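You operate a simulated robot arm through the tools that you are given. There is no shell and no other tool.

The job below is to be done with a simulated two-armed robot. You get a single attempt, and the scene is never put back.

TASK
Wrap the turntable's carton in 2 turns of film, then switch off.
Fine: The brown clamp goes into the yellow dock; the knob sets the turns.

Only the result counts: the job must be done as asked and must still hold three seconds after the hand-in. Knocking over, shifting, dropping, spilling or breaking anything else fails it.

THE ROBOT
Two 6-joint arms with two-finger parallel grippers on one trunk that stands fixed in place. Base frame: the origin is at the foot of the trunk, x ahead of it, y to its left, z up. Lengths are in mm, angles in rad, forces in N, time in s.
The left shoulder is at [280, 185, 1105], the right one opposite. Each reaches about 846 mm from its shoulder. Payload 1.57 kg a hand.
The tool frame of a hand sits at the grasp point between the pads (the TCP): z along the fingers, y along the line on which they close. The tips reach 30 mm beyond it. The gripper opens to 80 mm. The fingers are 17 mm wide and 12 mm thick; the gripper's body (40 by 82 mm) begins 80 mm behind the TCP.
Orientation is told as [roll, pitch, yaw] about the base's x, y, z axes, in that order, counted from this pose: with the fingers straight down and closing along the base's y, the tool's x points along the base's -x, its y along +y and its z along -z.

THE INTERFACE
- The arms move only by the tool jog_arm. It takes "left_moves", "right_moves" or both (then of equal length, played together; a hand with none holds still); each is a list of rows, each an object of numbers (a shift or turn left out is 0, a gripper value left out holds the last): "tx", "ty", "tz": the shift along the tool's x, y, z in mm; "wx", "wy", "wz": the turn, a rotation vector about the tool's x, y, z in rad. In form: [{"tx": .., "ty": .., "tz": .., "wx": .., "wy": .., "wz": ..}, ...]. A call has 1 to 20 rows; each row shifts and turns the commanded pose from where the row before left it, along the tool's axes as they then stand. "left_fingers" and "right_fingers" are, for a hand that has rows, the closure, from 0 (fully open) to 1 (shut), set as the call begins (left out, the last holds). Each row takes 0.2 s and may step no farther than 50 mm and 0.15 rad from the row before; otherwise, or with a gripper value out of range, the whole call is refused. A pose out of reach is approached as far as the arm can. The call stops where the force on the tool passes 90 N (or 10 N more than at its start, if that is more) or the arm is blocked; 0.2 s more then pass. The fingers move at their own pace (about 153 mm/s each) and stop on an object; they squeeze with about 22 N. The grip force told is the motor's: it shows also when the fingers shut on nothing. Time passes only in rows, and 0.2 s behind the last, so rows that do not move let the fingers close. It gives the time, the measured TCP pose, the force on the tool (base axes), the opening and the grip force at its end, in the units of the frame above (readings bear some noise), with the torque about the TCP (base axes, N m) and any sound that the robot's microphone picked up.
- Cameras (640 x 400 px; columns grow to the right, rows downward): "scene" is now at [238.5, 21.7, 1544.9]; the picture's right is [0.25, -0.97, 0.00], its down [-0.71, -0.18, -0.68] and it looks along [0.66, 0.17, -0.73] (base axes); focal length 344 px, centre (320, 200). "left" rides on the left gripper at [72, 7, -122] in its tool frame; the picture's right is [-0.09, 1.00, 0.00], its down [-0.84, -0.08, -0.54] and it looks along [-0.54, -0.05, 0.84] (tool axes); focal length 238 px, centre (320, 200). "right" rides on the right gripper at [72, -7, -122] in its tool frame; the picture's right is [0.09, 1.00, 0.00], its down [-0.84, 0.08, -0.54] and it looks along [-0.54, 0.05, 0.84] (tool axes); focal length 238 px, centre (320, 200). There is no depth. A picture from a camera that has moved, and an enlarged one, comes with that camera's place and axes in the base frame and with its lens.
- grab_frame(camera): a new picture of that camera. No time passes.
- move_column(by): slides the trunk up (or, below 0, down) by that many mm; the arms and the scene camera ride with it, the base frame stays. It gives what a move gives, with no picture.
- turn_head(pan, tilt): turns the head with the scene camera to pan (to the left, within 1.501 rad either way) and tilt (down, from -0.506 to 1.204), counted from straight ahead of the robot. It gives what a move gives.
- close_up(camera, box): a new picture of the part [left, top, right, bottom] of that camera's present view, enlarged. No time passes.
- close_job(): hands the job in; it is judged then, once.

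Places have to be worked out from the pictures, the camera data and where the tool is seen. Open the grippers and draw the arms clear of the work before you hand the job in, unless the task says otherwise.

The tools are called after ">>>" by a JSON object that holds its "fn" and its "kwargs". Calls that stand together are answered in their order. jog_arm: Moves the arms, as the interface text tells. Its arguments: {"type":"object","properties":{"left_moves":{"type":"array"},"left_fingers":{"type":"number"},"right_moves":{"type":"array"},"right_fingers":{"type":"number"}},"required":[]} The other tools are called the same way: move_column (by) moves the trunk up or down; turn_head (pan, tilt) turns the head that bears the scene camera; grab_frame (camera) takes a picture; close_up (camera, box) takes an enlarged picture of a part of a camera's view; close_job () hands the job in.

At the start:

```text
time: 0.0
left_ee_pos: [545.9, 320.3, 1259.8]
left_ee_rot: [0.0, 0.0, 0.0]
left_ft_force: [-0.6, 0.1, -0.1]
left_torque: [-0.03, -0.02, -0.01]
left_grip_width: 80.0
left_grip_force: 0.1
right_ee_pos: [603.9, -131.2, 1251.1]
right_ee_rot: [0.001, -0.001, 0.0]
right_ft_force: [0.9, -0.2, 0.4]
right_torque: [0.01, -0.02, 0.0]
right_grip_width: 79.9
right_grip_force: 0.0
trunk travel left (down, up): [-800.0, 190.0]
head pan, tilt (commanded): [0.25, 0.82]
```

scene: 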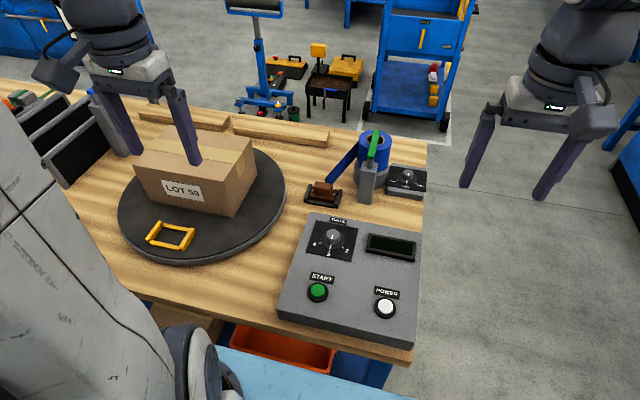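
right: 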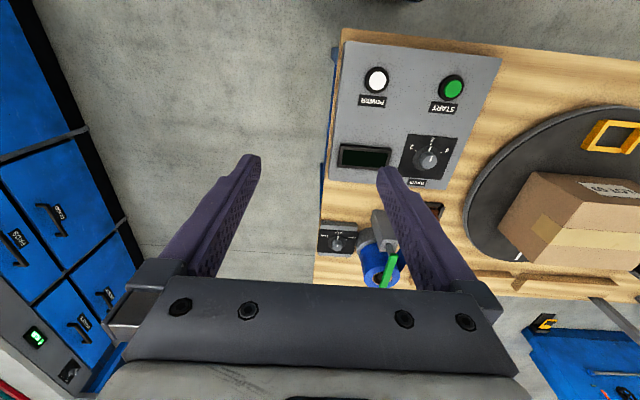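
left: 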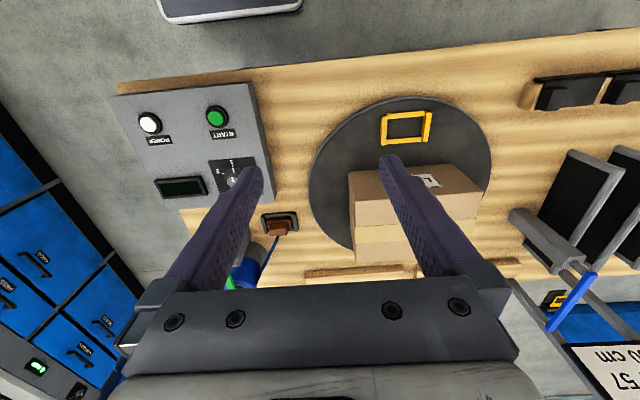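

I see a turntable with a carton and a yellow frame (dock), a brown clamp by a blue film roll, and a control panel with a knob, START and POWER. I'll take enlarged views to understand the details.

>>> {"fn": "close_up", "kwargs": {"camera": "scene", "box": [270, 120, 440, 226]}}

>>> {"fn": "close_up", "kwargs": {"camera": "scene", "box": [270, 205, 430, 355]}}

>>> {"fn": "close_up", "kwargs": {"camera": "scene", "box": [100, 110, 300, 280]}}

```text
3.76 times, centred on (355, 173) of scene
camera zoom: at [238.5, 21.7, 1544.9], right [0.25, -0.97, 0.0], down [-0.71, -0.18, -0.68], along [0.66, 0.17, -0.73], focal length 1297 px, centre (188, 302)
```

zoom: 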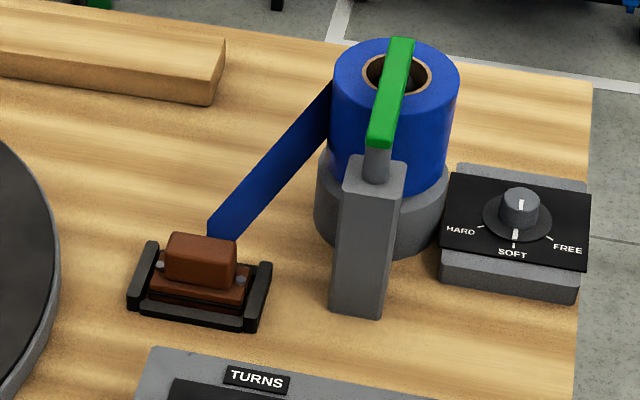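

```text
2.67 times, centred on (350, 280) of scene
camera zoom: at [238.5, 21.7, 1544.9], right [0.25, -0.97, 0.0], down [-0.71, -0.18, -0.68], along [0.66, 0.17, -0.73], focal length 919 px, centre (240, -13)
```

zoom: 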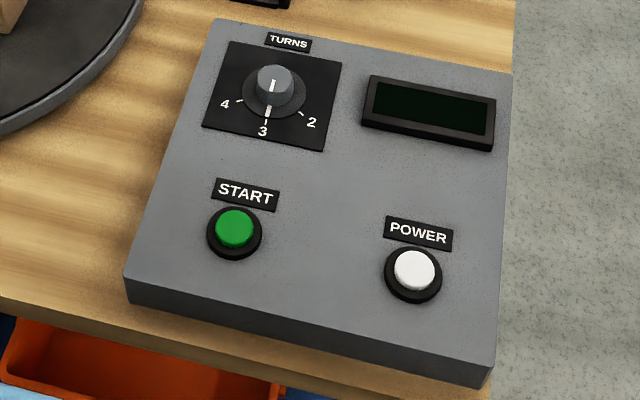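

```text
2.35 times, centred on (200, 195) of scene
camera zoom: at [238.5, 21.7, 1544.9], right [0.25, -0.97, 0.0], down [-0.71, -0.18, -0.68], along [0.66, 0.17, -0.73], focal length 810 px, centre (602, 212)
```

zoom: 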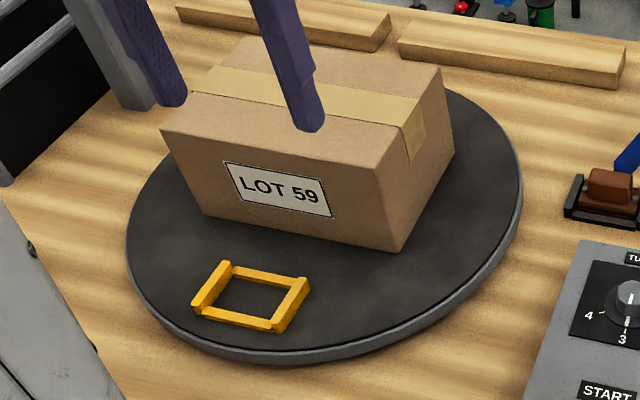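

The rough triangulation puts POWER near [573,-30,893], START near [573,113,893], the TURNS knob near [710,110,905], the clamp near [884,178,873] and the yellow dock near [630,488,~880]. I'll look at each through the wrist cameras to refine this.

>>> {"fn": "close_up", "kwargs": {"camera": "left", "box": [220, 180, 340, 290]}}

>>> {"fn": "close_up", "kwargs": {"camera": "left", "box": [300, 90, 500, 250]}}

>>> {"fn": "close_up", "kwargs": {"camera": "right", "box": [310, 20, 510, 300]}}

```text
3.64 times, centred on (280, 235) of left
camera zoom: at [473.4, 327.6, 1382.1], right [0.09, 1.0, 0.0], down [0.84, -0.08, 0.54], along [0.54, -0.05, -0.84], focal length 867 px, centre (466, 73)
```

zoom: 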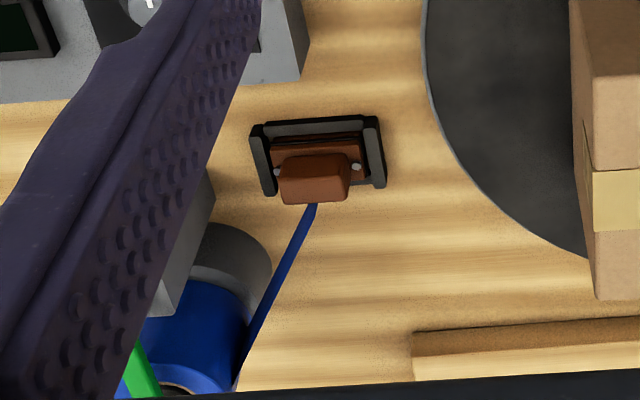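

```text
2.50 times, centred on (400, 170) of left
camera zoom: at [473.4, 327.6, 1382.1], right [0.09, 1.0, 0.0], down [0.84, -0.08, 0.54], along [0.54, -0.05, -0.84], focal length 596 px, centre (120, 275)
```

zoom: 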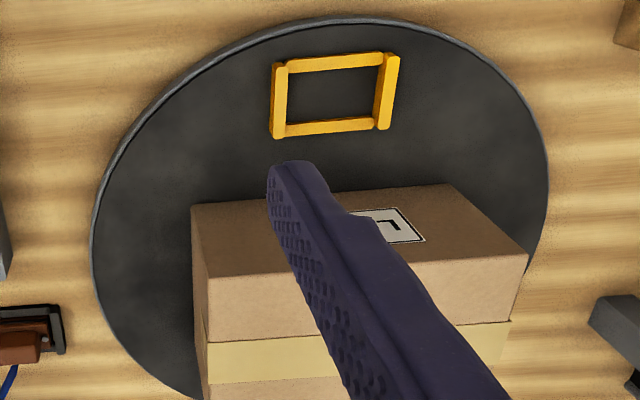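

```text
1.43 times, centred on (410, 160) of right
camera zoom: at [533.1, -138.1, 1371.9], right [-0.09, 1.0, 0.0], down [0.84, 0.08, 0.54], along [0.54, 0.05, -0.84], focal length 340 px, centre (191, 257)
```

zoom: 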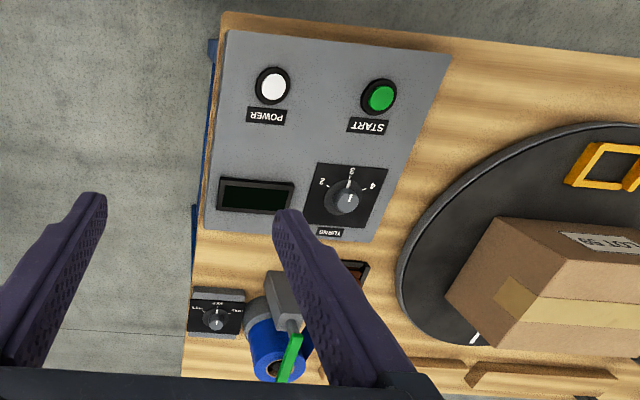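

The right hand is clear of everything, so I'll move it nearer over the panel to read the knobs, and keep it well above the table.

>>> {"fn": "jog_arm", "kwargs": {"right_moves": [{"tx": -23.2, "ty": 22.2, "tz": 34.2}, {"tx": -23.2, "ty": 22.2, "tz": 34.2}, {"tx": -23.2, "ty": 22.2, "tz": 34.2}, {"tx": -23.2, "ty": 22.2, "tz": 34.2}, {"tx": -23.2, "ty": 22.2, "tz": 34.2}, {}]}}

>>> {"fn": "grab_frame", "kwargs": {"camera": "right"}}

>>> {"fn": "grab_frame", "kwargs": {"camera": "scene"}}

```text
time: 1.4
left_ee_pos: [547.8, 319.8, 1258.9]
left_ee_rot: [0.0, 0.0, 0.0]
left_ft_force: [0.6, 0.7, 0.1]
left_torque: [0.0, 0.03, -0.01]
left_grip_width: 80.1
left_grip_force: 0.2
right_ee_pos: [719.3, -21.3, 1079.6]
right_ee_rot: [0.0, -0.001, 0.0]
right_ft_force: [-0.4, -0.1, 0.9]
right_torque: [-0.01, 0.01, -0.01]
right_grip_width: 80.5
right_grip_force: 0.0
trunk travel left (down, up): [-800.0, 190.0]
head pan, tilt (commanded): [0.25, 0.82]
```

```text
taken
camera right: at [648.7, -26.7, 1201.8], right [-0.09, 1.0, 0.0], down [0.84, 0.08, 0.54], along [0.54, 0.05, -0.84], focal length 238 px, centre (320, 200)
```

right: 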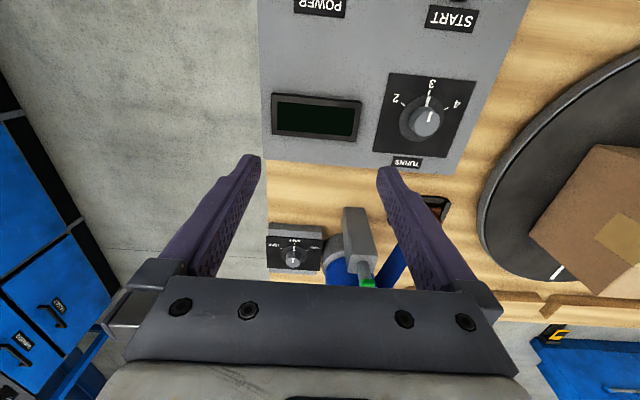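

```text
taken
camera scene: at [238.9, 21.9, 1544.8], right [0.25, -0.97, 0.0], down [-0.71, -0.18, -0.68], along [0.66, 0.17, -0.73], focal length 344 px, centre (320, 200)
```

scene: 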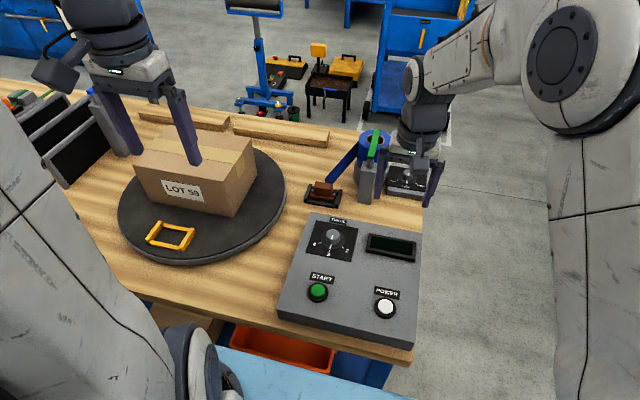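

>>> {"fn": "close_up", "kwargs": {"camera": "right", "box": [360, 60, 490, 180]}}

>>> {"fn": "close_up", "kwargs": {"camera": "right", "box": [260, 190, 460, 300]}}

>>> {"fn": "close_up", "kwargs": {"camera": "right", "box": [460, 120, 640, 330]}}

```text
3.33 times, centred on (425, 120) of right
camera zoom: at [648.7, -26.7, 1201.8], right [-0.09, 1.0, 0.0], down [0.84, 0.08, 0.54], along [0.54, 0.05, -0.84], focal length 794 px, centre (-30, 467)
```

zoom: 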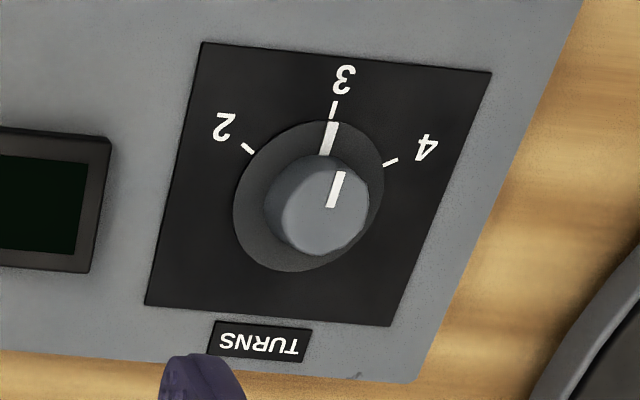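

```text
3.20 times, centred on (360, 245) of right
camera zoom: at [648.7, -26.7, 1201.8], right [-0.09, 1.0, 0.0], down [0.84, 0.08, 0.54], along [0.54, 0.05, -0.84], focal length 763 px, centre (192, 56)
```

zoom: 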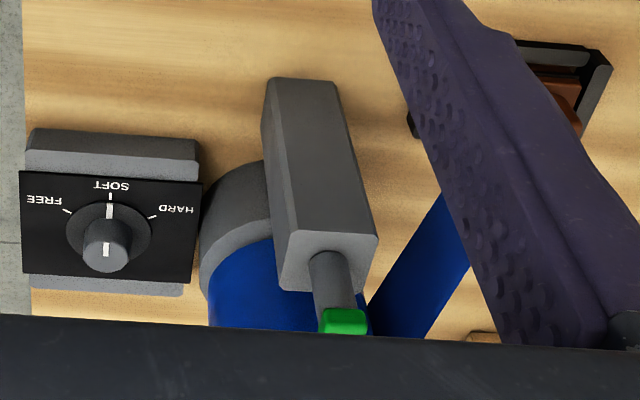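

```text
1.90 times, centred on (550, 225) of right
camera zoom: at [648.7, -26.7, 1201.8], right [-0.09, 1.0, 0.0], down [0.84, 0.08, 0.54], along [0.54, 0.05, -0.84], focal length 454 px, centre (-118, 152)
```

zoom: 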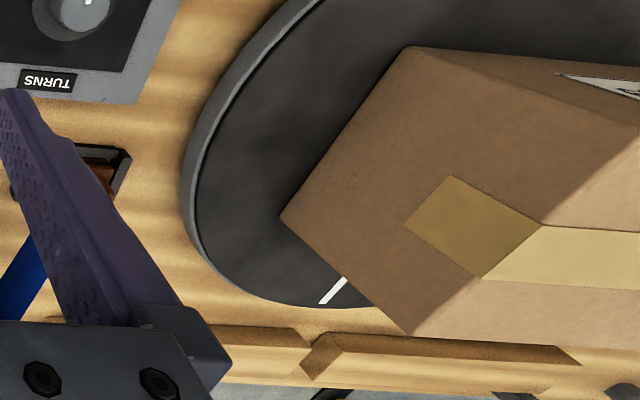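

The TURNS knob points at 3 and the tension knob at SOFT. I'll move the right hand back over the POWER button, with fingers shut, for a close look at it.

>>> {"fn": "jog_arm", "kwargs": {"right_moves": [{"tx": 40, "ty": -2.8, "tz": 8}, {"tx": 40, "ty": -2.8, "tz": 8}, {"tx": 40, "ty": -2.8, "tz": 8}, {"tx": 40, "ty": -2.8, "tz": 8}, {"tx": 40, "ty": -2.8, "tz": 8}, {}], "right_fingers": 1}}

>>> {"fn": "grab_frame", "kwargs": {"camera": "right"}}

>>> {"fn": "grab_frame", "kwargs": {"camera": "scene"}}

```text
time: 2.8
left_ee_pos: [546.9, 321.1, 1260.1]
left_ee_rot: [-0.002, -0.001, 0.0]
left_ft_force: [0.1, 0.0, -1.0]
left_torque: [0.0, 0.01, 0.01]
left_grip_width: 80.1
left_grip_force: 0.0
right_ee_pos: [520.6, -34.8, 1039.6]
right_ee_rot: [0.0, 0.002, 0.002]
right_ft_force: [-0.6, 0.5, -0.5]
right_torque: [0.0, -0.01, 0.01]
right_grip_width: 0.0
right_grip_force: 21.2
trunk travel left (down, up): [-800.0, 190.0]
head pan, tilt (commanded): [0.25, 0.82]
```

```text
taken
camera right: at [449.4, -42.1, 1161.7], right [-0.09, 1.0, 0.0], down [0.84, 0.08, 0.54], along [0.54, 0.05, -0.84], focal length 238 px, centre (320, 200)
```

right: 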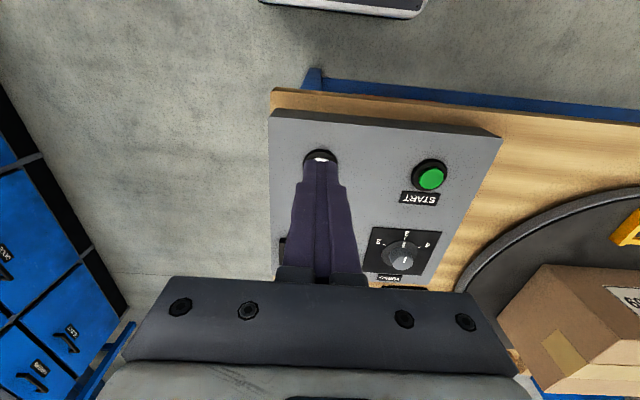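

```text
taken
camera scene: at [238.3, 21.7, 1544.9], right [0.25, -0.97, 0.0], down [-0.71, -0.18, -0.68], along [0.66, 0.17, -0.73], focal length 344 px, centre (320, 200)
```

scene: 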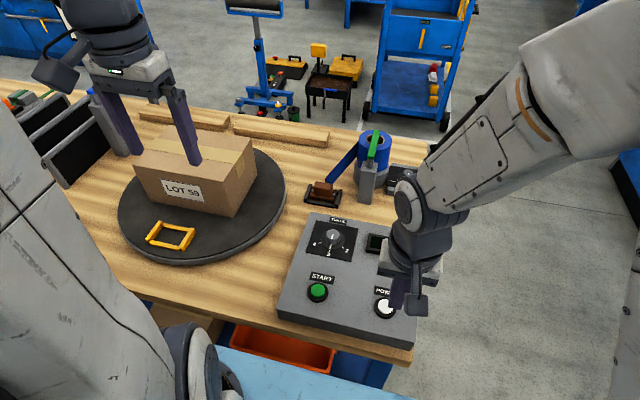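

The refined estimate puts POWER near [574,-29,890] and START near [575,108,890]. I'll move the shut right fingertips to about 30 mm above POWER and check the alignment.

>>> {"fn": "jog_arm", "kwargs": {"right_moves": [{"tx": -18, "ty": 2, "tz": 30}, {"tx": -18, "ty": 2, "tz": 30}, {"tx": -17.5, "ty": 1.8, "tz": 25}, {}]}}

>>> {"fn": "grab_frame", "kwargs": {"camera": "right"}}

>>> {"fn": "close_up", "kwargs": {"camera": "scene", "box": [270, 205, 450, 355]}}

```text
time: 3.8
left_ee_pos: [547.6, 321.3, 1258.1]
left_ee_rot: [0.0, 0.0, -0.002]
left_ft_force: [-0.2, 0.0, -0.3]
left_torque: [-0.03, 0.0, -0.01]
left_grip_width: 79.7
left_grip_force: 0.1
right_ee_pos: [573.9, -27.5, 951.7]
right_ee_rot: [-0.002, -0.001, -0.002]
right_ft_force: [-0.5, 0.2, -0.5]
right_torque: [-0.02, 0.02, -0.04]
right_grip_width: 0.2
right_grip_force: 22.2
trunk travel left (down, up): [-800.0, 190.0]
head pan, tilt (commanded): [0.25, 0.82]
```

```text
taken
camera right: at [502.9, -34.6, 1074.7], right [-0.09, 1.0, 0.0], down [0.84, 0.08, 0.54], along [0.54, 0.05, -0.84], focal length 238 px, centre (320, 200)
```

right: 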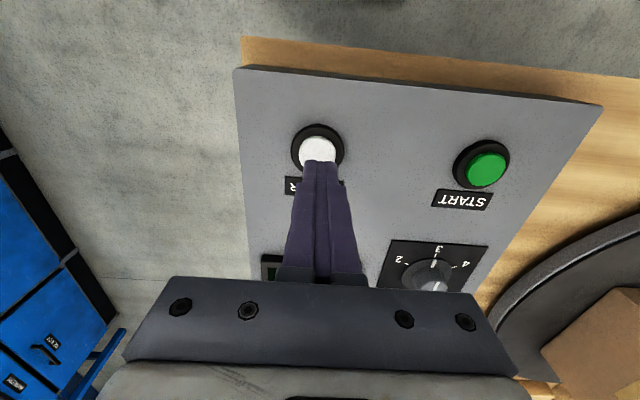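

```text
2.67 times, centred on (360, 280) of scene
camera zoom: at [238.8, 21.8, 1544.8], right [0.25, -0.97, 0.0], down [-0.71, -0.18, -0.68], along [0.66, 0.17, -0.73], focal length 919 px, centre (213, -13)
```

zoom: 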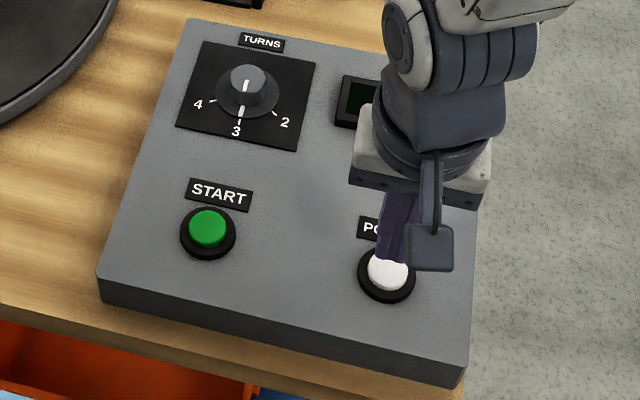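

The POWER cap sits at about [574.5,-30]; the fingertips are nearly over it. I'll descend carefully.

>>> {"fn": "jog_arm", "kwargs": {"right_moves": [{"ty": -2, "tz": 10}, {"tz": 10}, {}]}}

>>> {"fn": "close_up", "kwargs": {"camera": "scene", "box": [330, 255, 430, 335]}}

>>> {"fn": "close_up", "kwargs": {"camera": "right", "box": [260, 100, 400, 190]}}

```text
time: 4.6
left_ee_pos: [545.7, 322.1, 1260.1]
left_ee_rot: [-0.001, 0.001, 0.001]
left_ft_force: [0.6, 0.1, -0.2]
left_torque: [0.04, 0.02, 0.0]
left_grip_width: 80.5
left_grip_force: 0.1
right_ee_pos: [573.1, -29.6, 933.8]
right_ee_rot: [-0.001, 0.001, 0.0]
right_ft_force: [-0.5, -0.4, -0.6]
right_torque: [0.0, 0.0, -0.01]
right_grip_width: 0.1
right_grip_force: 21.2
trunk travel left (down, up): [-800.0, 190.0]
head pan, tilt (commanded): [0.25, 0.82]
```

```text
5.00 times, centred on (380, 295) of scene
camera zoom: at [238.6, 21.8, 1544.9], right [0.25, -0.97, 0.0], down [-0.71, -0.18, -0.68], along [0.66, 0.17, -0.73], focal length 1722 px, centre (20, -275)
```

zoom: 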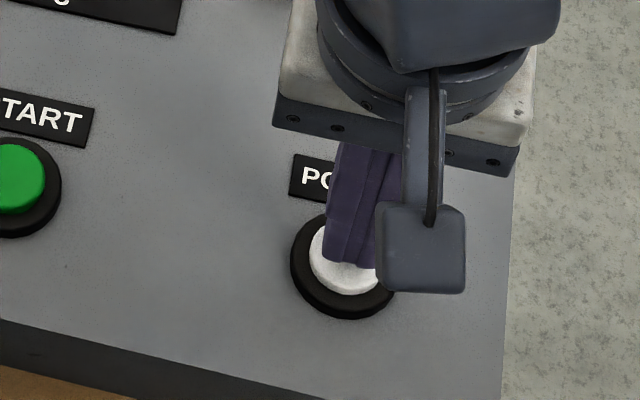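

```text
4.44 times, centred on (330, 145) of right
camera zoom: at [502.1, -36.6, 1055.8], right [-0.09, 1.0, 0.0], down [0.84, 0.08, 0.54], along [0.54, 0.05, -0.84], focal length 1059 px, centre (276, 444)
```

zoom: 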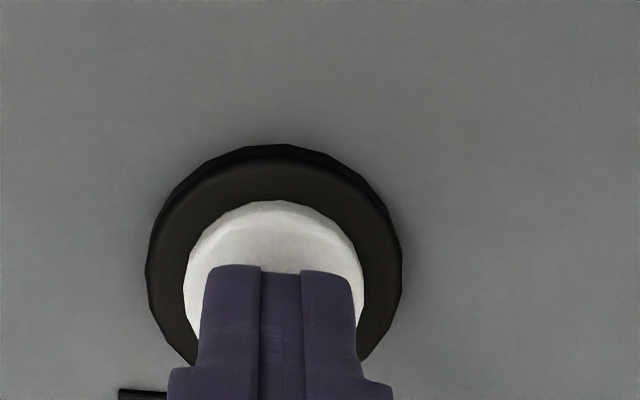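

The fingertips are centred over the white cap with a small gap. I'll press down in small steps while watching the force.

>>> {"fn": "jog_arm", "kwargs": {"right_moves": [{"tx": 1, "tz": 3}, {"tz": 3}]}}

```text
time: 5.2
left_ee_pos: [546.6, 322.2, 1260.3]
left_ee_rot: [0.001, 0.001, 0.002]
left_ft_force: [0.0, 0.1, -0.4]
left_torque: [0.0, 0.01, 0.01]
left_grip_width: 80.0
left_grip_force: 0.1
right_ee_pos: [572.6, -29.3, 928.0]
right_ee_rot: [0.001, -0.002, -0.001]
right_ft_force: [1.0, 0.9, 0.1]
right_torque: [-0.01, -0.02, 0.0]
right_grip_width: 0.3
right_grip_force: 20.9
trunk travel left (down, up): [-800.0, 190.0]
head pan, tilt (commanded): [0.25, 0.82]
```

>>> {"fn": "jog_arm", "kwargs": {"right_moves": [{"tz": 2}, {"tz": 2}]}}

```text
time: 5.8
left_ee_pos: [545.7, 320.9, 1259.7]
left_ee_rot: [0.0, 0.0, 0.001]
left_ft_force: [0.3, 0.2, 0.1]
left_torque: [0.02, -0.02, -0.01]
left_grip_width: 79.9
left_grip_force: 0.0
right_ee_pos: [572.4, -30.1, 925.3]
right_ee_rot: [-0.001, 0.0, 0.001]
right_ft_force: [-1.3, 1.1, 4.6]
right_torque: [0.03, 0.05, -0.01]
right_grip_width: 0.1
right_grip_force: 21.0
trunk travel left (down, up): [-800.0, 190.0]
head pan, tilt (commanded): [0.25, 0.82]
heard: click
```

A click was heard at about 5 N, so the cap is down. I'll lift and look at the display.

>>> {"fn": "jog_arm", "kwargs": {"right_moves": [{"tz": -15}, {"tz": -30}, {"tz": -30}, {"tz": -40, "tx": 10}, {}]}}

>>> {"fn": "close_up", "kwargs": {"camera": "scene", "box": [270, 205, 450, 355]}}

>>> {"fn": "grab_frame", "kwargs": {"camera": "right"}}

>>> {"fn": "grab_frame", "kwargs": {"camera": "left"}}

```text
time: 7.0
left_ee_pos: [546.6, 320.7, 1260.5]
left_ee_rot: [-0.001, -0.001, 0.0]
left_ft_force: [0.0, -0.2, -0.6]
left_torque: [0.02, 0.0, 0.0]
left_grip_width: 79.7
left_grip_force: 0.0
right_ee_pos: [563.3, -31.7, 1038.8]
right_ee_rot: [0.002, 0.0, 0.001]
right_ft_force: [0.2, 0.1, 0.2]
right_torque: [0.03, 0.01, 0.02]
right_grip_width: 0.2
right_grip_force: 21.2
trunk travel left (down, up): [-800.0, 190.0]
head pan, tilt (commanded): [0.25, 0.82]
```

```text
2.67 times, centred on (360, 280) of scene
camera zoom: at [238.2, 21.7, 1544.9], right [0.25, -0.97, 0.0], down [-0.71, -0.18, -0.68], along [0.66, 0.17, -0.73], focal length 919 px, centre (213, -13)
```

zoom: 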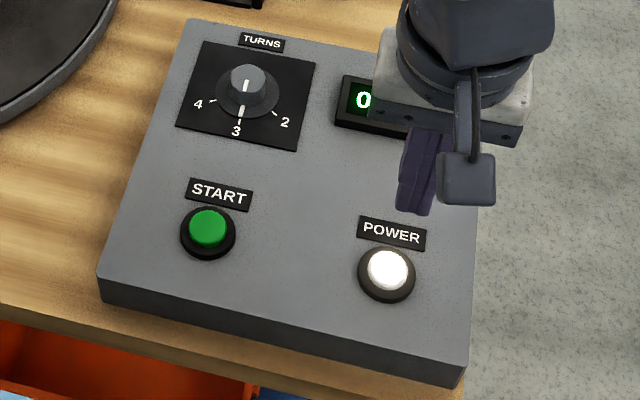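

```text
taken
camera right: at [492.5, -37.6, 1161.9], right [-0.09, 1.0, 0.0], down [0.84, 0.08, 0.54], along [0.54, 0.05, -0.84], focal length 238 px, centre (320, 200)
```

right: 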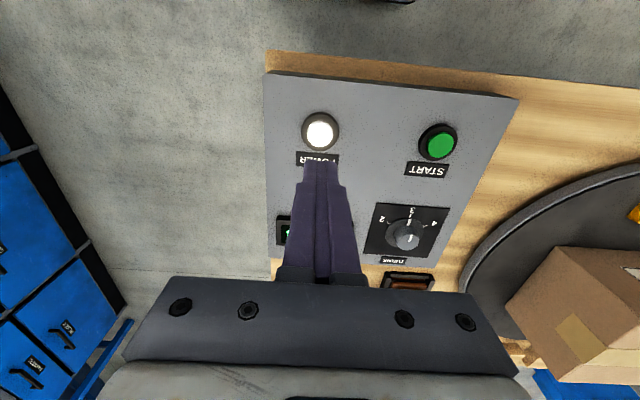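

```text
taken
camera left: at [473.1, 327.5, 1382.2], right [0.09, 1.0, 0.0], down [0.84, -0.08, 0.54], along [0.54, -0.05, -0.84], focal length 238 px, centre (320, 200)
```

left: 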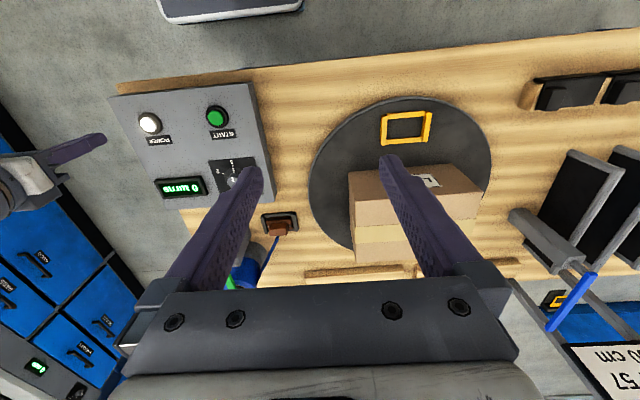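

Power is on; the display shows something starting with "0". I'll zoom in on it from the left camera.

>>> {"fn": "close_up", "kwargs": {"camera": "left", "box": [145, 165, 215, 210]}}

```text
8.89 times, centred on (180, 188) of left
camera zoom: at [473.1, 327.5, 1382.2], right [0.09, 1.0, 0.0], down [0.84, -0.08, 0.54], along [0.54, -0.05, -0.84], focal length 2119 px, centre (1564, 311)
```

zoom: 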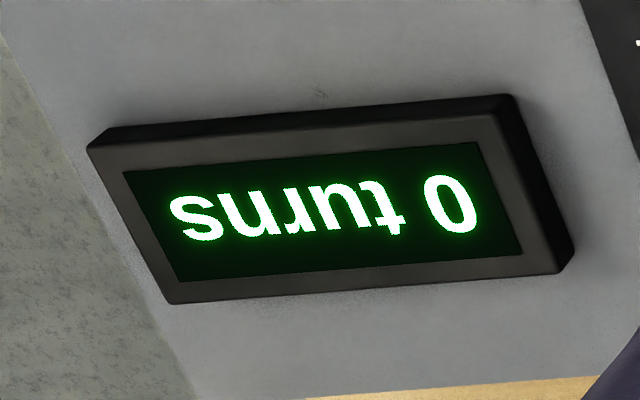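

The display reads "0 turns". Next I'll bring the right hand above the TURNS knob with fingers partly open to measure it.

>>> {"fn": "jog_arm", "kwargs": {"right_moves": [{"tx": -29, "ty": 28, "tz": 5}, {"tx": -29, "ty": 28, "tz": 5}, {"tx": -29, "ty": 28, "tz": 5}, {"tx": -29, "ty": 28, "tz": 5}, {"tx": -28, "ty": 27.5, "tz": 5}, {}], "right_fingers": 0.2}}

>>> {"fn": "grab_frame", "kwargs": {"camera": "right"}}

>>> {"fn": "close_up", "kwargs": {"camera": "right", "box": [240, 110, 400, 210]}}

>>> {"fn": "close_up", "kwargs": {"camera": "scene", "box": [270, 160, 400, 280]}}

```text
time: 8.4
left_ee_pos: [546.1, 320.7, 1260.2]
left_ee_rot: [-0.001, 0.001, 0.001]
left_ft_force: [0.3, 0.5, -0.4]
left_torque: [-0.01, 0.0, 0.0]
left_grip_width: 79.8
left_grip_force: 0.0
right_ee_pos: [707.4, 110.8, 1011.7]
right_ee_rot: [0.0, 0.003, 0.001]
right_ft_force: [0.5, 0.0, 0.4]
right_torque: [-0.03, 0.0, 0.01]
right_grip_width: 64.0
right_grip_force: 0.1
trunk travel left (down, up): [-800.0, 190.0]
head pan, tilt (commanded): [0.25, 0.82]
```

```text
taken
camera right: at [636.3, 104.5, 1133.8], right [-0.09, 1.0, 0.0], down [0.84, 0.08, 0.54], along [0.54, 0.05, -0.84], focal length 238 px, centre (320, 200)
```

right: 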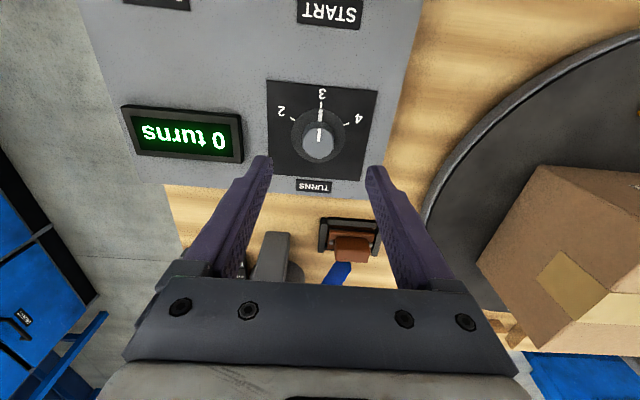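

```text
4.00 times, centred on (320, 160) of right
camera zoom: at [636.3, 104.5, 1133.8], right [-0.09, 1.0, 0.0], down [0.84, 0.08, 0.54], along [0.54, 0.05, -0.84], focal length 953 px, centre (320, 360)
```

zoom: 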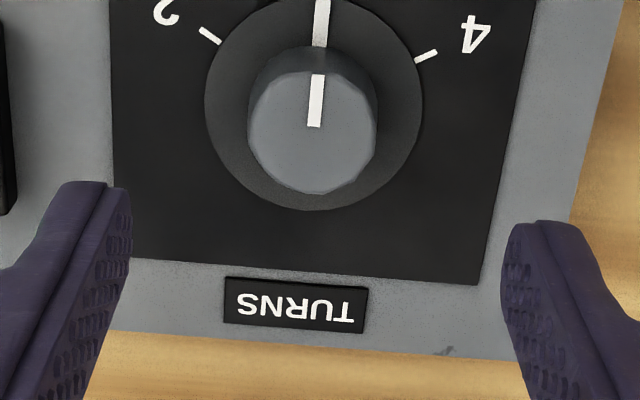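

```text
3.33 times, centred on (335, 220) of scene
camera zoom: at [238.8, 22.0, 1544.8], right [0.25, -0.97, 0.0], down [-0.71, -0.18, -0.68], along [0.66, 0.17, -0.73], focal length 1148 px, centre (270, 133)
```

zoom: 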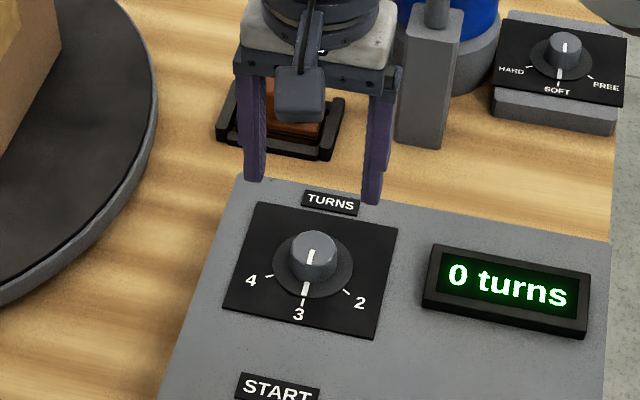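

The knob centre works out to about [713.5,110], its top near z=908, diameter about 31 mm, and the "2" tick is about 60° counter-clockwise from "3" (seen from above). I'll centre over it and pre-rotate the hand.

>>> {"fn": "jog_arm", "kwargs": {"right_moves": [{"tx": -6.1, "ty": -0.8, "tz": 25}, {"tz": 20}, {"wz": 0.13}, {"wz": 0.13}, {"wz": 0.13}, {"wz": 0.13}, {}], "right_fingers": 0.2}}

>>> {"fn": "grab_frame", "kwargs": {"camera": "right"}}

>>> {"fn": "close_up", "kwargs": {"camera": "scene", "box": [270, 160, 400, 280]}}

```text
time: 10.0
left_ee_pos: [547.0, 321.1, 1260.2]
left_ee_rot: [0.0, 0.0, -0.001]
left_ft_force: [-0.4, -0.5, 0.7]
left_torque: [-0.01, 0.03, -0.02]
left_grip_width: 79.7
left_grip_force: 0.1
right_ee_pos: [712.9, 108.4, 969.7]
right_ee_rot: [0.001, -0.001, -0.522]
right_ft_force: [0.3, -0.6, 0.3]
right_torque: [0.0, -0.02, 0.02]
right_grip_width: 64.1
right_grip_force: 0.1
trunk travel left (down, up): [-800.0, 190.0]
head pan, tilt (commanded): [0.25, 0.82]
```

```text
taken
camera right: at [648.1, 138.4, 1091.1], right [0.42, 0.91, 0.0], down [0.76, -0.35, 0.54], along [0.49, -0.23, -0.84], focal length 238 px, centre (320, 200)
```

right: 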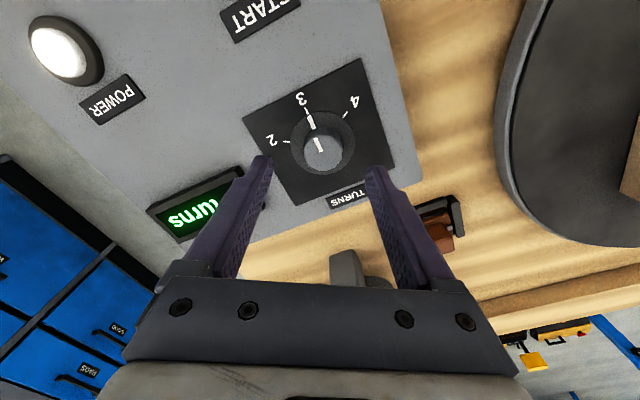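

```text
3.33 times, centred on (335, 220) of scene
camera zoom: at [238.5, 21.8, 1544.9], right [0.25, -0.97, 0.0], down [-0.71, -0.18, -0.68], along [0.66, 0.17, -0.73], focal length 1148 px, centre (270, 133)
```

zoom: 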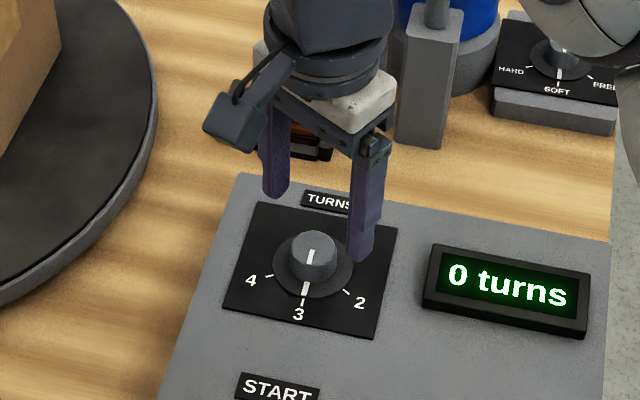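

The hand is centred to within 2 mm. I'll lower it so the tips are just above the skirt, and look before closing.

>>> {"fn": "jog_arm", "kwargs": {"right_moves": [{"tx": 0.5, "ty": 0.9, "tz": 20}, {"tz": 18}, {}]}}

>>> {"fn": "close_up", "kwargs": {"camera": "scene", "box": [295, 190, 375, 270]}}

>>> {"fn": "grab_frame", "kwargs": {"camera": "right"}}

```text
time: 10.8
left_ee_pos: [546.8, 320.2, 1259.1]
left_ee_rot: [0.0, -0.001, 0.0]
left_ft_force: [-0.1, 0.0, 1.0]
left_torque: [0.02, 0.01, 0.02]
left_grip_width: 80.0
left_grip_force: 0.1
right_ee_pos: [713.3, 110.3, 931.3]
right_ee_rot: [0.0, 0.0, -0.521]
right_ft_force: [-0.1, -0.3, -0.5]
right_torque: [0.0, -0.03, 0.01]
right_grip_width: 63.8
right_grip_force: 0.1
trunk travel left (down, up): [-800.0, 190.0]
head pan, tilt (commanded): [0.25, 0.82]
```

```text
5.00 times, centred on (335, 230) of scene
camera zoom: at [238.6, 21.8, 1544.9], right [0.25, -0.97, 0.0], down [-0.71, -0.18, -0.68], along [0.66, 0.17, -0.73], focal length 1722 px, centre (245, 50)
```

zoom: 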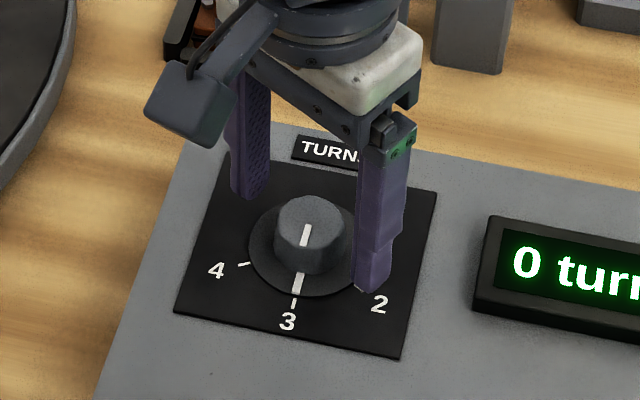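

```text
taken
camera right: at [648.3, 140.1, 1052.5], right [0.41, 0.91, 0.0], down [0.76, -0.35, 0.54], along [0.49, -0.22, -0.84], focal length 238 px, centre (320, 200)
```

right: 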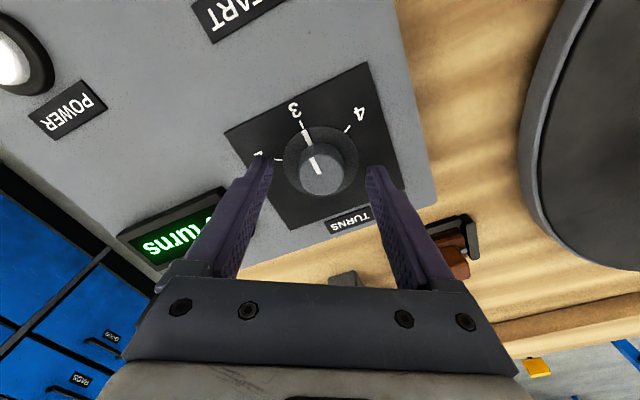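

The tips are level with the upper part of the knob. I'll lower 3 mm more and close on it.

>>> {"fn": "jog_arm", "kwargs": {"right_moves": [{"tz": 3.5}, {}]}}

>>> {"fn": "jog_arm", "kwargs": {"right_moves": [{}, {}, {}], "right_fingers": 1}}

>>> {"fn": "close_up", "kwargs": {"camera": "scene", "box": [295, 190, 375, 270]}}

```text
time: 11.4
left_ee_pos: [546.8, 321.0, 1260.4]
left_ee_rot: [-0.001, 0.0, 0.002]
left_ft_force: [0.7, 0.3, 1.1]
left_torque: [0.03, 0.03, 0.01]
left_grip_width: 79.8
left_grip_force: 0.0
right_ee_pos: [712.5, 110.3, 927.7]
right_ee_rot: [-0.001, 0.0, -0.52]
right_ft_force: [0.1, 0.0, -0.5]
right_torque: [0.03, -0.01, 0.0]
right_grip_width: 63.9
right_grip_force: 0.1
trunk travel left (down, up): [-800.0, 190.0]
head pan, tilt (commanded): [0.25, 0.82]
```

```text
time: 12.2
left_ee_pos: [547.0, 322.4, 1259.4]
left_ee_rot: [0.0, 0.0, 0.001]
left_ft_force: [0.3, -0.8, 0.7]
left_torque: [0.04, -0.03, -0.01]
left_grip_width: 80.0
left_grip_force: 0.1
right_ee_pos: [712.6, 110.5, 926.3]
right_ee_rot: [0.002, -0.002, -0.519]
right_ft_force: [5.7, 8.1, -4.5]
right_torque: [0.18, -0.55, 0.06]
right_grip_width: 31.9
right_grip_force: 40.2
trunk travel left (down, up): [-800.0, 190.0]
head pan, tilt (commanded): [0.25, 0.82]
```

```text
5.00 times, centred on (335, 230) of scene
camera zoom: at [239.0, 22.4, 1544.8], right [0.25, -0.97, 0.0], down [-0.71, -0.18, -0.68], along [0.66, 0.17, -0.73], focal length 1722 px, centre (245, 50)
```

zoom: 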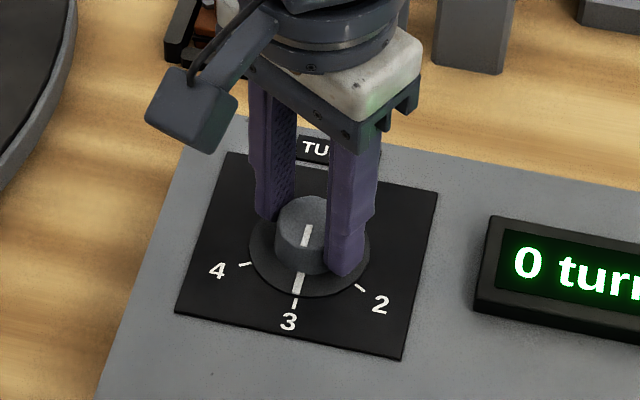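

The knob is held (31.9 mm). A small side force shows I'm slightly off centre, so I'll shift about 1 mm along the closing line and start turning toward 2.

>>> {"fn": "jog_arm", "kwargs": {"right_moves": [{"ty": 1.0}, {"wz": -0.13}, {"wz": -0.13}, {}]}}

>>> {"fn": "close_up", "kwargs": {"camera": "scene", "box": [295, 190, 375, 270]}}

```text
time: 13.2
left_ee_pos: [546.5, 321.0, 1260.3]
left_ee_rot: [0.001, 0.001, 0.001]
left_ft_force: [0.4, 0.0, -0.4]
left_torque: [0.03, 0.0, 0.03]
left_grip_width: 79.9
left_grip_force: 0.0
right_ee_pos: [714.6, 111.2, 927.9]
right_ee_rot: [0.001, 0.0, -0.258]
right_ft_force: [7.4, 6.2, -0.3]
right_torque: [0.19, -0.46, 0.02]
right_grip_width: 32.1
right_grip_force: 40.5
trunk travel left (down, up): [-800.0, 190.0]
head pan, tilt (commanded): [0.25, 0.82]
```

```text
5.00 times, centred on (335, 230) of scene
camera zoom: at [238.9, 22.2, 1544.9], right [0.25, -0.97, 0.0], down [-0.71, -0.18, -0.68], along [0.66, 0.17, -0.73], focal length 1722 px, centre (245, 50)
```

zoom: 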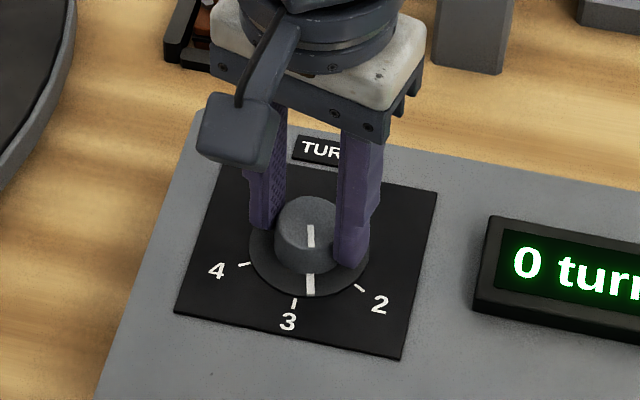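

The pointer follows the hand. I'll continue turning to a total of about 60°.

>>> {"fn": "jog_arm", "kwargs": {"right_moves": [{"tx": -0.8, "ty": 0.8, "wz": -0.13}, {"wz": -0.13}, {"wz": -0.13}, {"wz": -0.13}, {"wz": -0.13}, {"wz": -0.13}, {}]}}

>>> {"fn": "close_up", "kwargs": {"camera": "scene", "box": [295, 190, 375, 270]}}

>>> {"fn": "close_up", "kwargs": {"camera": "right", "box": [240, 80, 400, 210]}}

```text
time: 14.8
left_ee_pos: [546.5, 320.2, 1260.2]
left_ee_rot: [0.001, -0.002, 0.0]
left_ft_force: [0.3, -0.1, 0.5]
left_torque: [0.01, 0.01, 0.0]
left_grip_width: 79.9
left_grip_force: 0.0
right_ee_pos: [714.4, 108.2, 928.6]
right_ee_rot: [0.0, 0.002, 0.522]
right_ft_force: [-4.3, -10.3, 7.8]
right_torque: [-0.08, -0.2, 0.03]
right_grip_width: 31.6
right_grip_force: 40.4
trunk travel left (down, up): [-800.0, 190.0]
head pan, tilt (commanded): [0.25, 0.82]
```

```text
5.00 times, centred on (335, 230) of scene
camera zoom: at [237.9, 21.2, 1545.0], right [0.25, -0.97, 0.0], down [-0.71, -0.18, -0.68], along [0.66, 0.17, -0.73], focal length 1722 px, centre (245, 50)
```

zoom: 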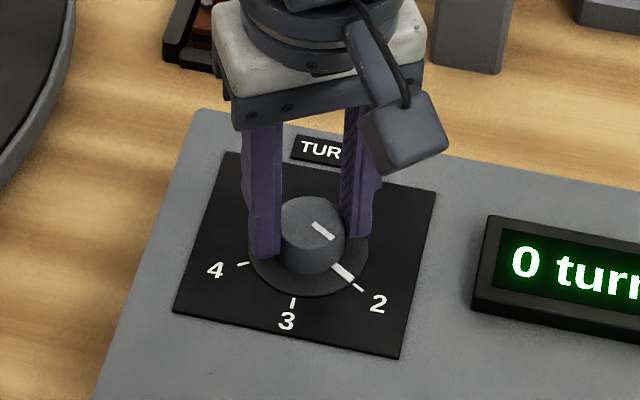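

```text
3.08 times, centred on (320, 145) of right
camera zoom: at [655.7, 67.9, 1049.4], right [-0.58, 0.82, 0.0], down [0.69, 0.48, 0.54], along [0.44, 0.31, -0.84], focal length 733 px, centre (320, 369)
```

zoom: 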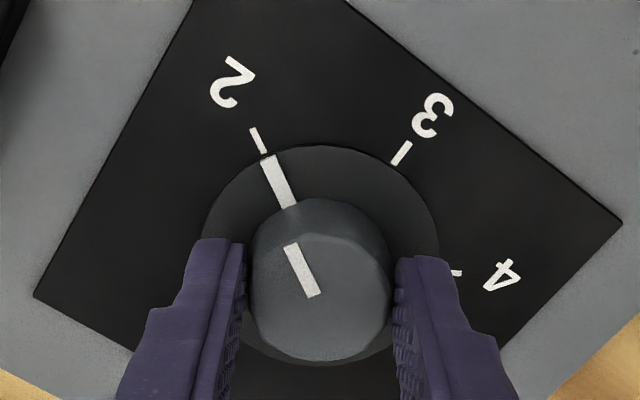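

The pointer lines up with the "2" tick. I'll release the knob and lift straight up.

>>> {"fn": "jog_arm", "kwargs": {"right_moves": [{}, {}, {}], "right_fingers": 0.25}}

>>> {"fn": "jog_arm", "kwargs": {"right_moves": [{"tz": -20}, {"tz": -40}, {"tz": -40}, {}]}}

>>> {"fn": "close_up", "kwargs": {"camera": "scene", "box": [295, 190, 375, 270]}}

>>> {"fn": "close_up", "kwargs": {"camera": "right", "box": [240, 80, 400, 210]}}

```text
time: 15.6
left_ee_pos: [547.0, 321.4, 1259.1]
left_ee_rot: [-0.001, 0.002, 0.001]
left_ft_force: [-1.4, 0.2, 1.0]
left_torque: [-0.02, 0.0, 0.0]
left_grip_width: 79.9
left_grip_force: 0.0
right_ee_pos: [714.4, 110.8, 927.8]
right_ee_rot: [-0.002, -0.001, 0.52]
right_ft_force: [0.1, 0.3, -0.4]
right_torque: [-0.01, -0.01, 0.02]
right_grip_width: 59.9
right_grip_force: 0.0
trunk travel left (down, up): [-800.0, 190.0]
head pan, tilt (commanded): [0.25, 0.82]
```

```text
time: 16.6
left_ee_pos: [546.8, 320.2, 1258.8]
left_ee_rot: [-0.002, 0.0, -0.001]
left_ft_force: [0.0, 0.0, 0.3]
left_torque: [0.02, 0.01, 0.0]
left_grip_width: 80.0
left_grip_force: 0.1
right_ee_pos: [715.5, 112.1, 1028.2]
right_ee_rot: [0.0, -0.001, 0.52]
right_ft_force: [-0.3, 0.4, 0.0]
right_torque: [-0.01, -0.02, 0.0]
right_grip_width: 59.8
right_grip_force: 0.1
trunk travel left (down, up): [-800.0, 190.0]
head pan, tilt (commanded): [0.25, 0.82]
```

```text
5.00 times, centred on (335, 230) of scene
camera zoom: at [238.3, 21.8, 1544.9], right [0.25, -0.97, 0.0], down [-0.71, -0.18, -0.68], along [0.66, 0.17, -0.73], focal length 1722 px, centre (245, 50)
```

zoom: 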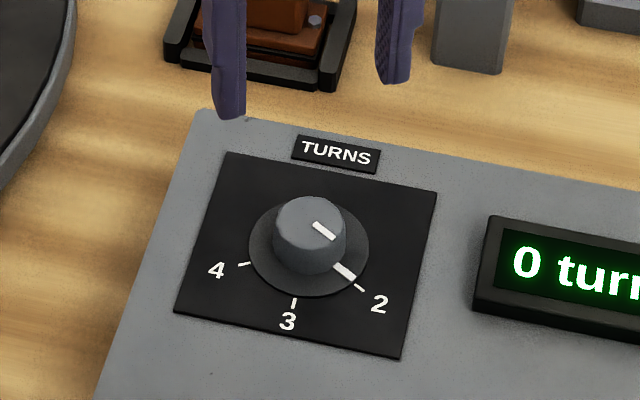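

```text
3.08 times, centred on (320, 145) of right
camera zoom: at [657.1, 70.8, 1149.3], right [-0.57, 0.82, 0.0], down [0.69, 0.48, 0.54], along [0.44, 0.31, -0.84], focal length 733 px, centre (320, 369)
```

zoom: 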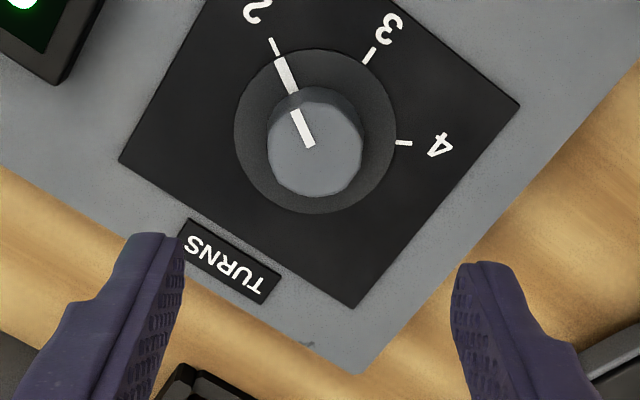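

The knob is set to 2. I'll retract the right hand to the right side, out of the way, and then bring the left hand over the clamp.

>>> {"fn": "jog_arm", "kwargs": {"right_moves": [{"tz": -40, "wz": 0.13}, {"tz": -40, "wz": 0.13}, {"tz": -40, "wz": 0.13}, {"tz": -40, "wz": 0.13}, {"tx": 18, "ty": -44}, {"tx": 18, "ty": -44}, {"tx": 18, "ty": -44}, {"tx": 18, "ty": -44}, {"tx": 18, "ty": -44}, {"tx": 18, "ty": -44}, {}], "right_fingers": 0}}

>>> {"fn": "close_up", "kwargs": {"camera": "left", "box": [140, 160, 340, 300]}}

>>> {"fn": "close_up", "kwargs": {"camera": "scene", "box": [280, 110, 440, 230]}}

```text
time: 19.0
left_ee_pos: [545.3, 319.5, 1260.3]
left_ee_rot: [0.0, -0.001, 0.0]
left_ft_force: [-0.1, -0.4, 0.4]
left_torque: [-0.01, 0.02, 0.02]
left_grip_width: 79.9
left_grip_force: 0.2
right_ee_pos: [605.7, -155.2, 1187.2]
right_ee_rot: [-0.001, 0.0, -0.001]
right_ft_force: [-0.3, 0.3, 0.1]
right_torque: [0.03, -0.02, -0.03]
right_grip_width: 79.9
right_grip_force: 0.0
trunk travel left (down, up): [-800.0, 190.0]
head pan, tilt (commanded): [0.25, 0.82]
```

```text
2.86 times, centred on (240, 230) of left
camera zoom: at [473.2, 327.4, 1382.2], right [0.09, 1.0, 0.0], down [0.84, -0.08, 0.54], along [0.54, -0.05, -0.84], focal length 681 px, centre (549, 114)
```

zoom: 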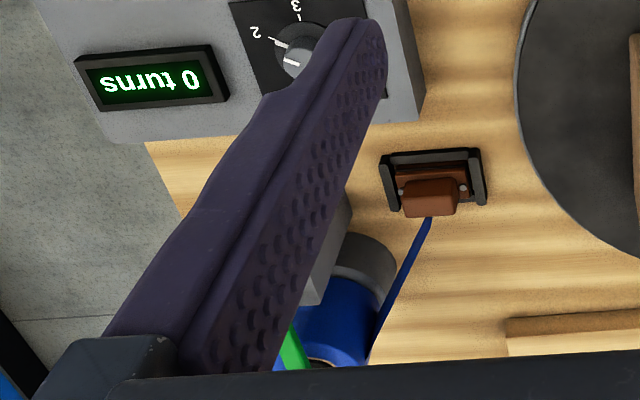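

```text
3.33 times, centred on (360, 170) of scene
camera zoom: at [238.3, 21.6, 1544.9], right [0.25, -0.97, 0.0], down [-0.71, -0.18, -0.68], along [0.66, 0.17, -0.73], focal length 1148 px, centre (187, 300)
```

zoom: 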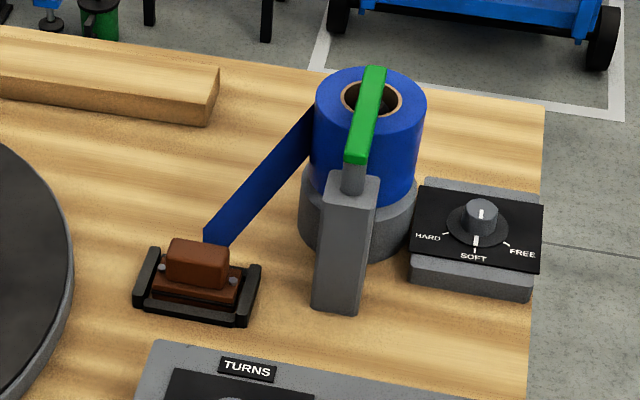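

The black cradle is about 90×66 mm centred near [883,178], and the yellow dock has a similar size centred near [636,495] with nearly the same orientation. I'll bring the left hand above the clamp for a close look.

>>> {"fn": "jog_arm", "kwargs": {"left_moves": [{"tx": -42, "ty": -17.5, "tz": 7}, {"tx": -42, "ty": -17.5, "tz": 7}, {"tx": -42, "ty": -17.5, "tz": 7}, {"tx": -42, "ty": -17.5, "tz": 7}, {"tx": -42, "ty": -17.5, "tz": 7}, {"tx": -42, "ty": -17.5, "tz": 7}, {"tx": -42, "ty": -18, "tz": 7}, {"tx": -42, "ty": -18, "tz": 7}, {"tz": 45}, {"tz": 45}, {"tz": 45}, {"tz": 45}, {}], "left_fingers": 0}}

>>> {"fn": "grab_frame", "kwargs": {"camera": "left"}}

>>> {"fn": "grab_frame", "kwargs": {"camera": "scene"}}

>>> {"fn": "grab_frame", "kwargs": {"camera": "right"}}

```text
time: 21.8
left_ee_pos: [864.2, 181.1, 1018.4]
left_ee_rot: [-0.001, 0.0, -0.001]
left_ft_force: [-0.4, -0.7, -0.2]
left_torque: [0.0, 0.0, 0.02]
left_grip_width: 79.8
left_grip_force: 0.1
left hand out of reach, approached as far as the arm can: row 8
right_ee_pos: [607.6, -154.8, 1188.5]
right_ee_rot: [0.0, -0.001, -0.001]
right_ft_force: [0.3, -0.6, 0.1]
right_torque: [0.01, 0.03, -0.01]
right_grip_width: 79.9
right_grip_force: 0.0
trunk travel left (down, up): [-800.0, 190.0]
head pan, tilt (commanded): [0.25, 0.82]
```

```text
taken
camera left: at [791.4, 187.9, 1141.1], right [0.09, 1.0, 0.0], down [0.84, -0.08, 0.54], along [0.54, -0.05, -0.84], focal length 238 px, centre (320, 200)
```

left: 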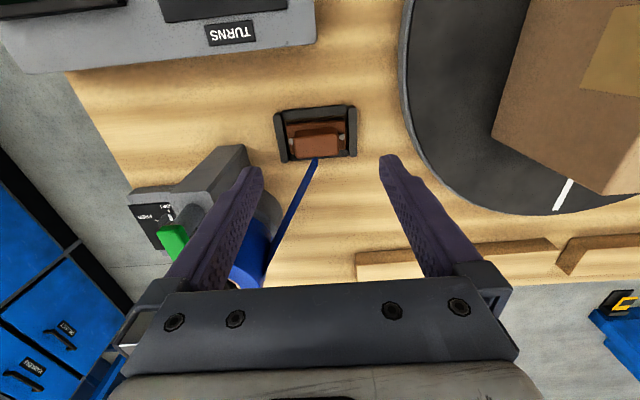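

```text
taken
camera scene: at [238.8, 21.8, 1544.8], right [0.25, -0.97, 0.0], down [-0.71, -0.18, -0.68], along [0.66, 0.17, -0.73], focal length 344 px, centre (320, 200)
```

scene: 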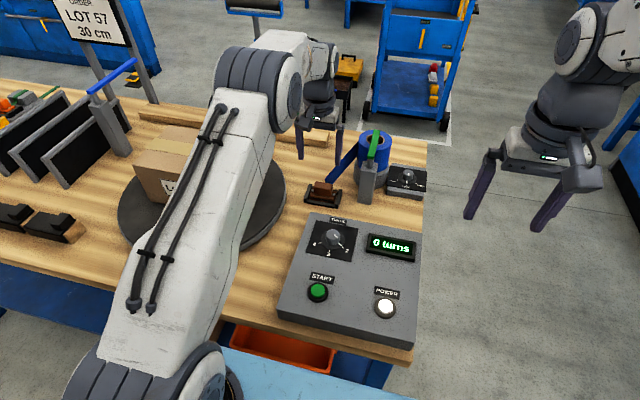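

```text
taken
camera right: at [536.2, -161.5, 1309.7], right [-0.09, 1.0, 0.0], down [0.84, 0.08, 0.54], along [0.54, 0.05, -0.84], focal length 238 px, centre (320, 200)
```

right: 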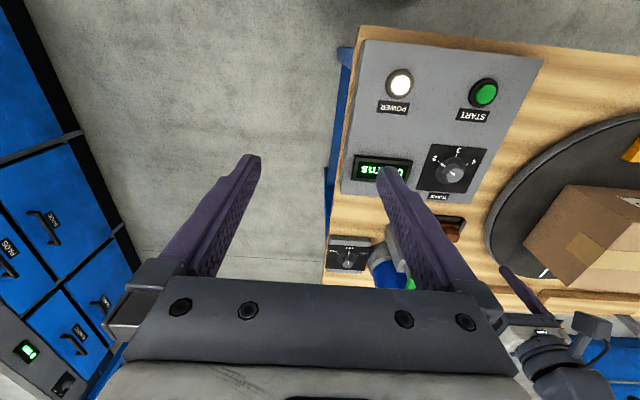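

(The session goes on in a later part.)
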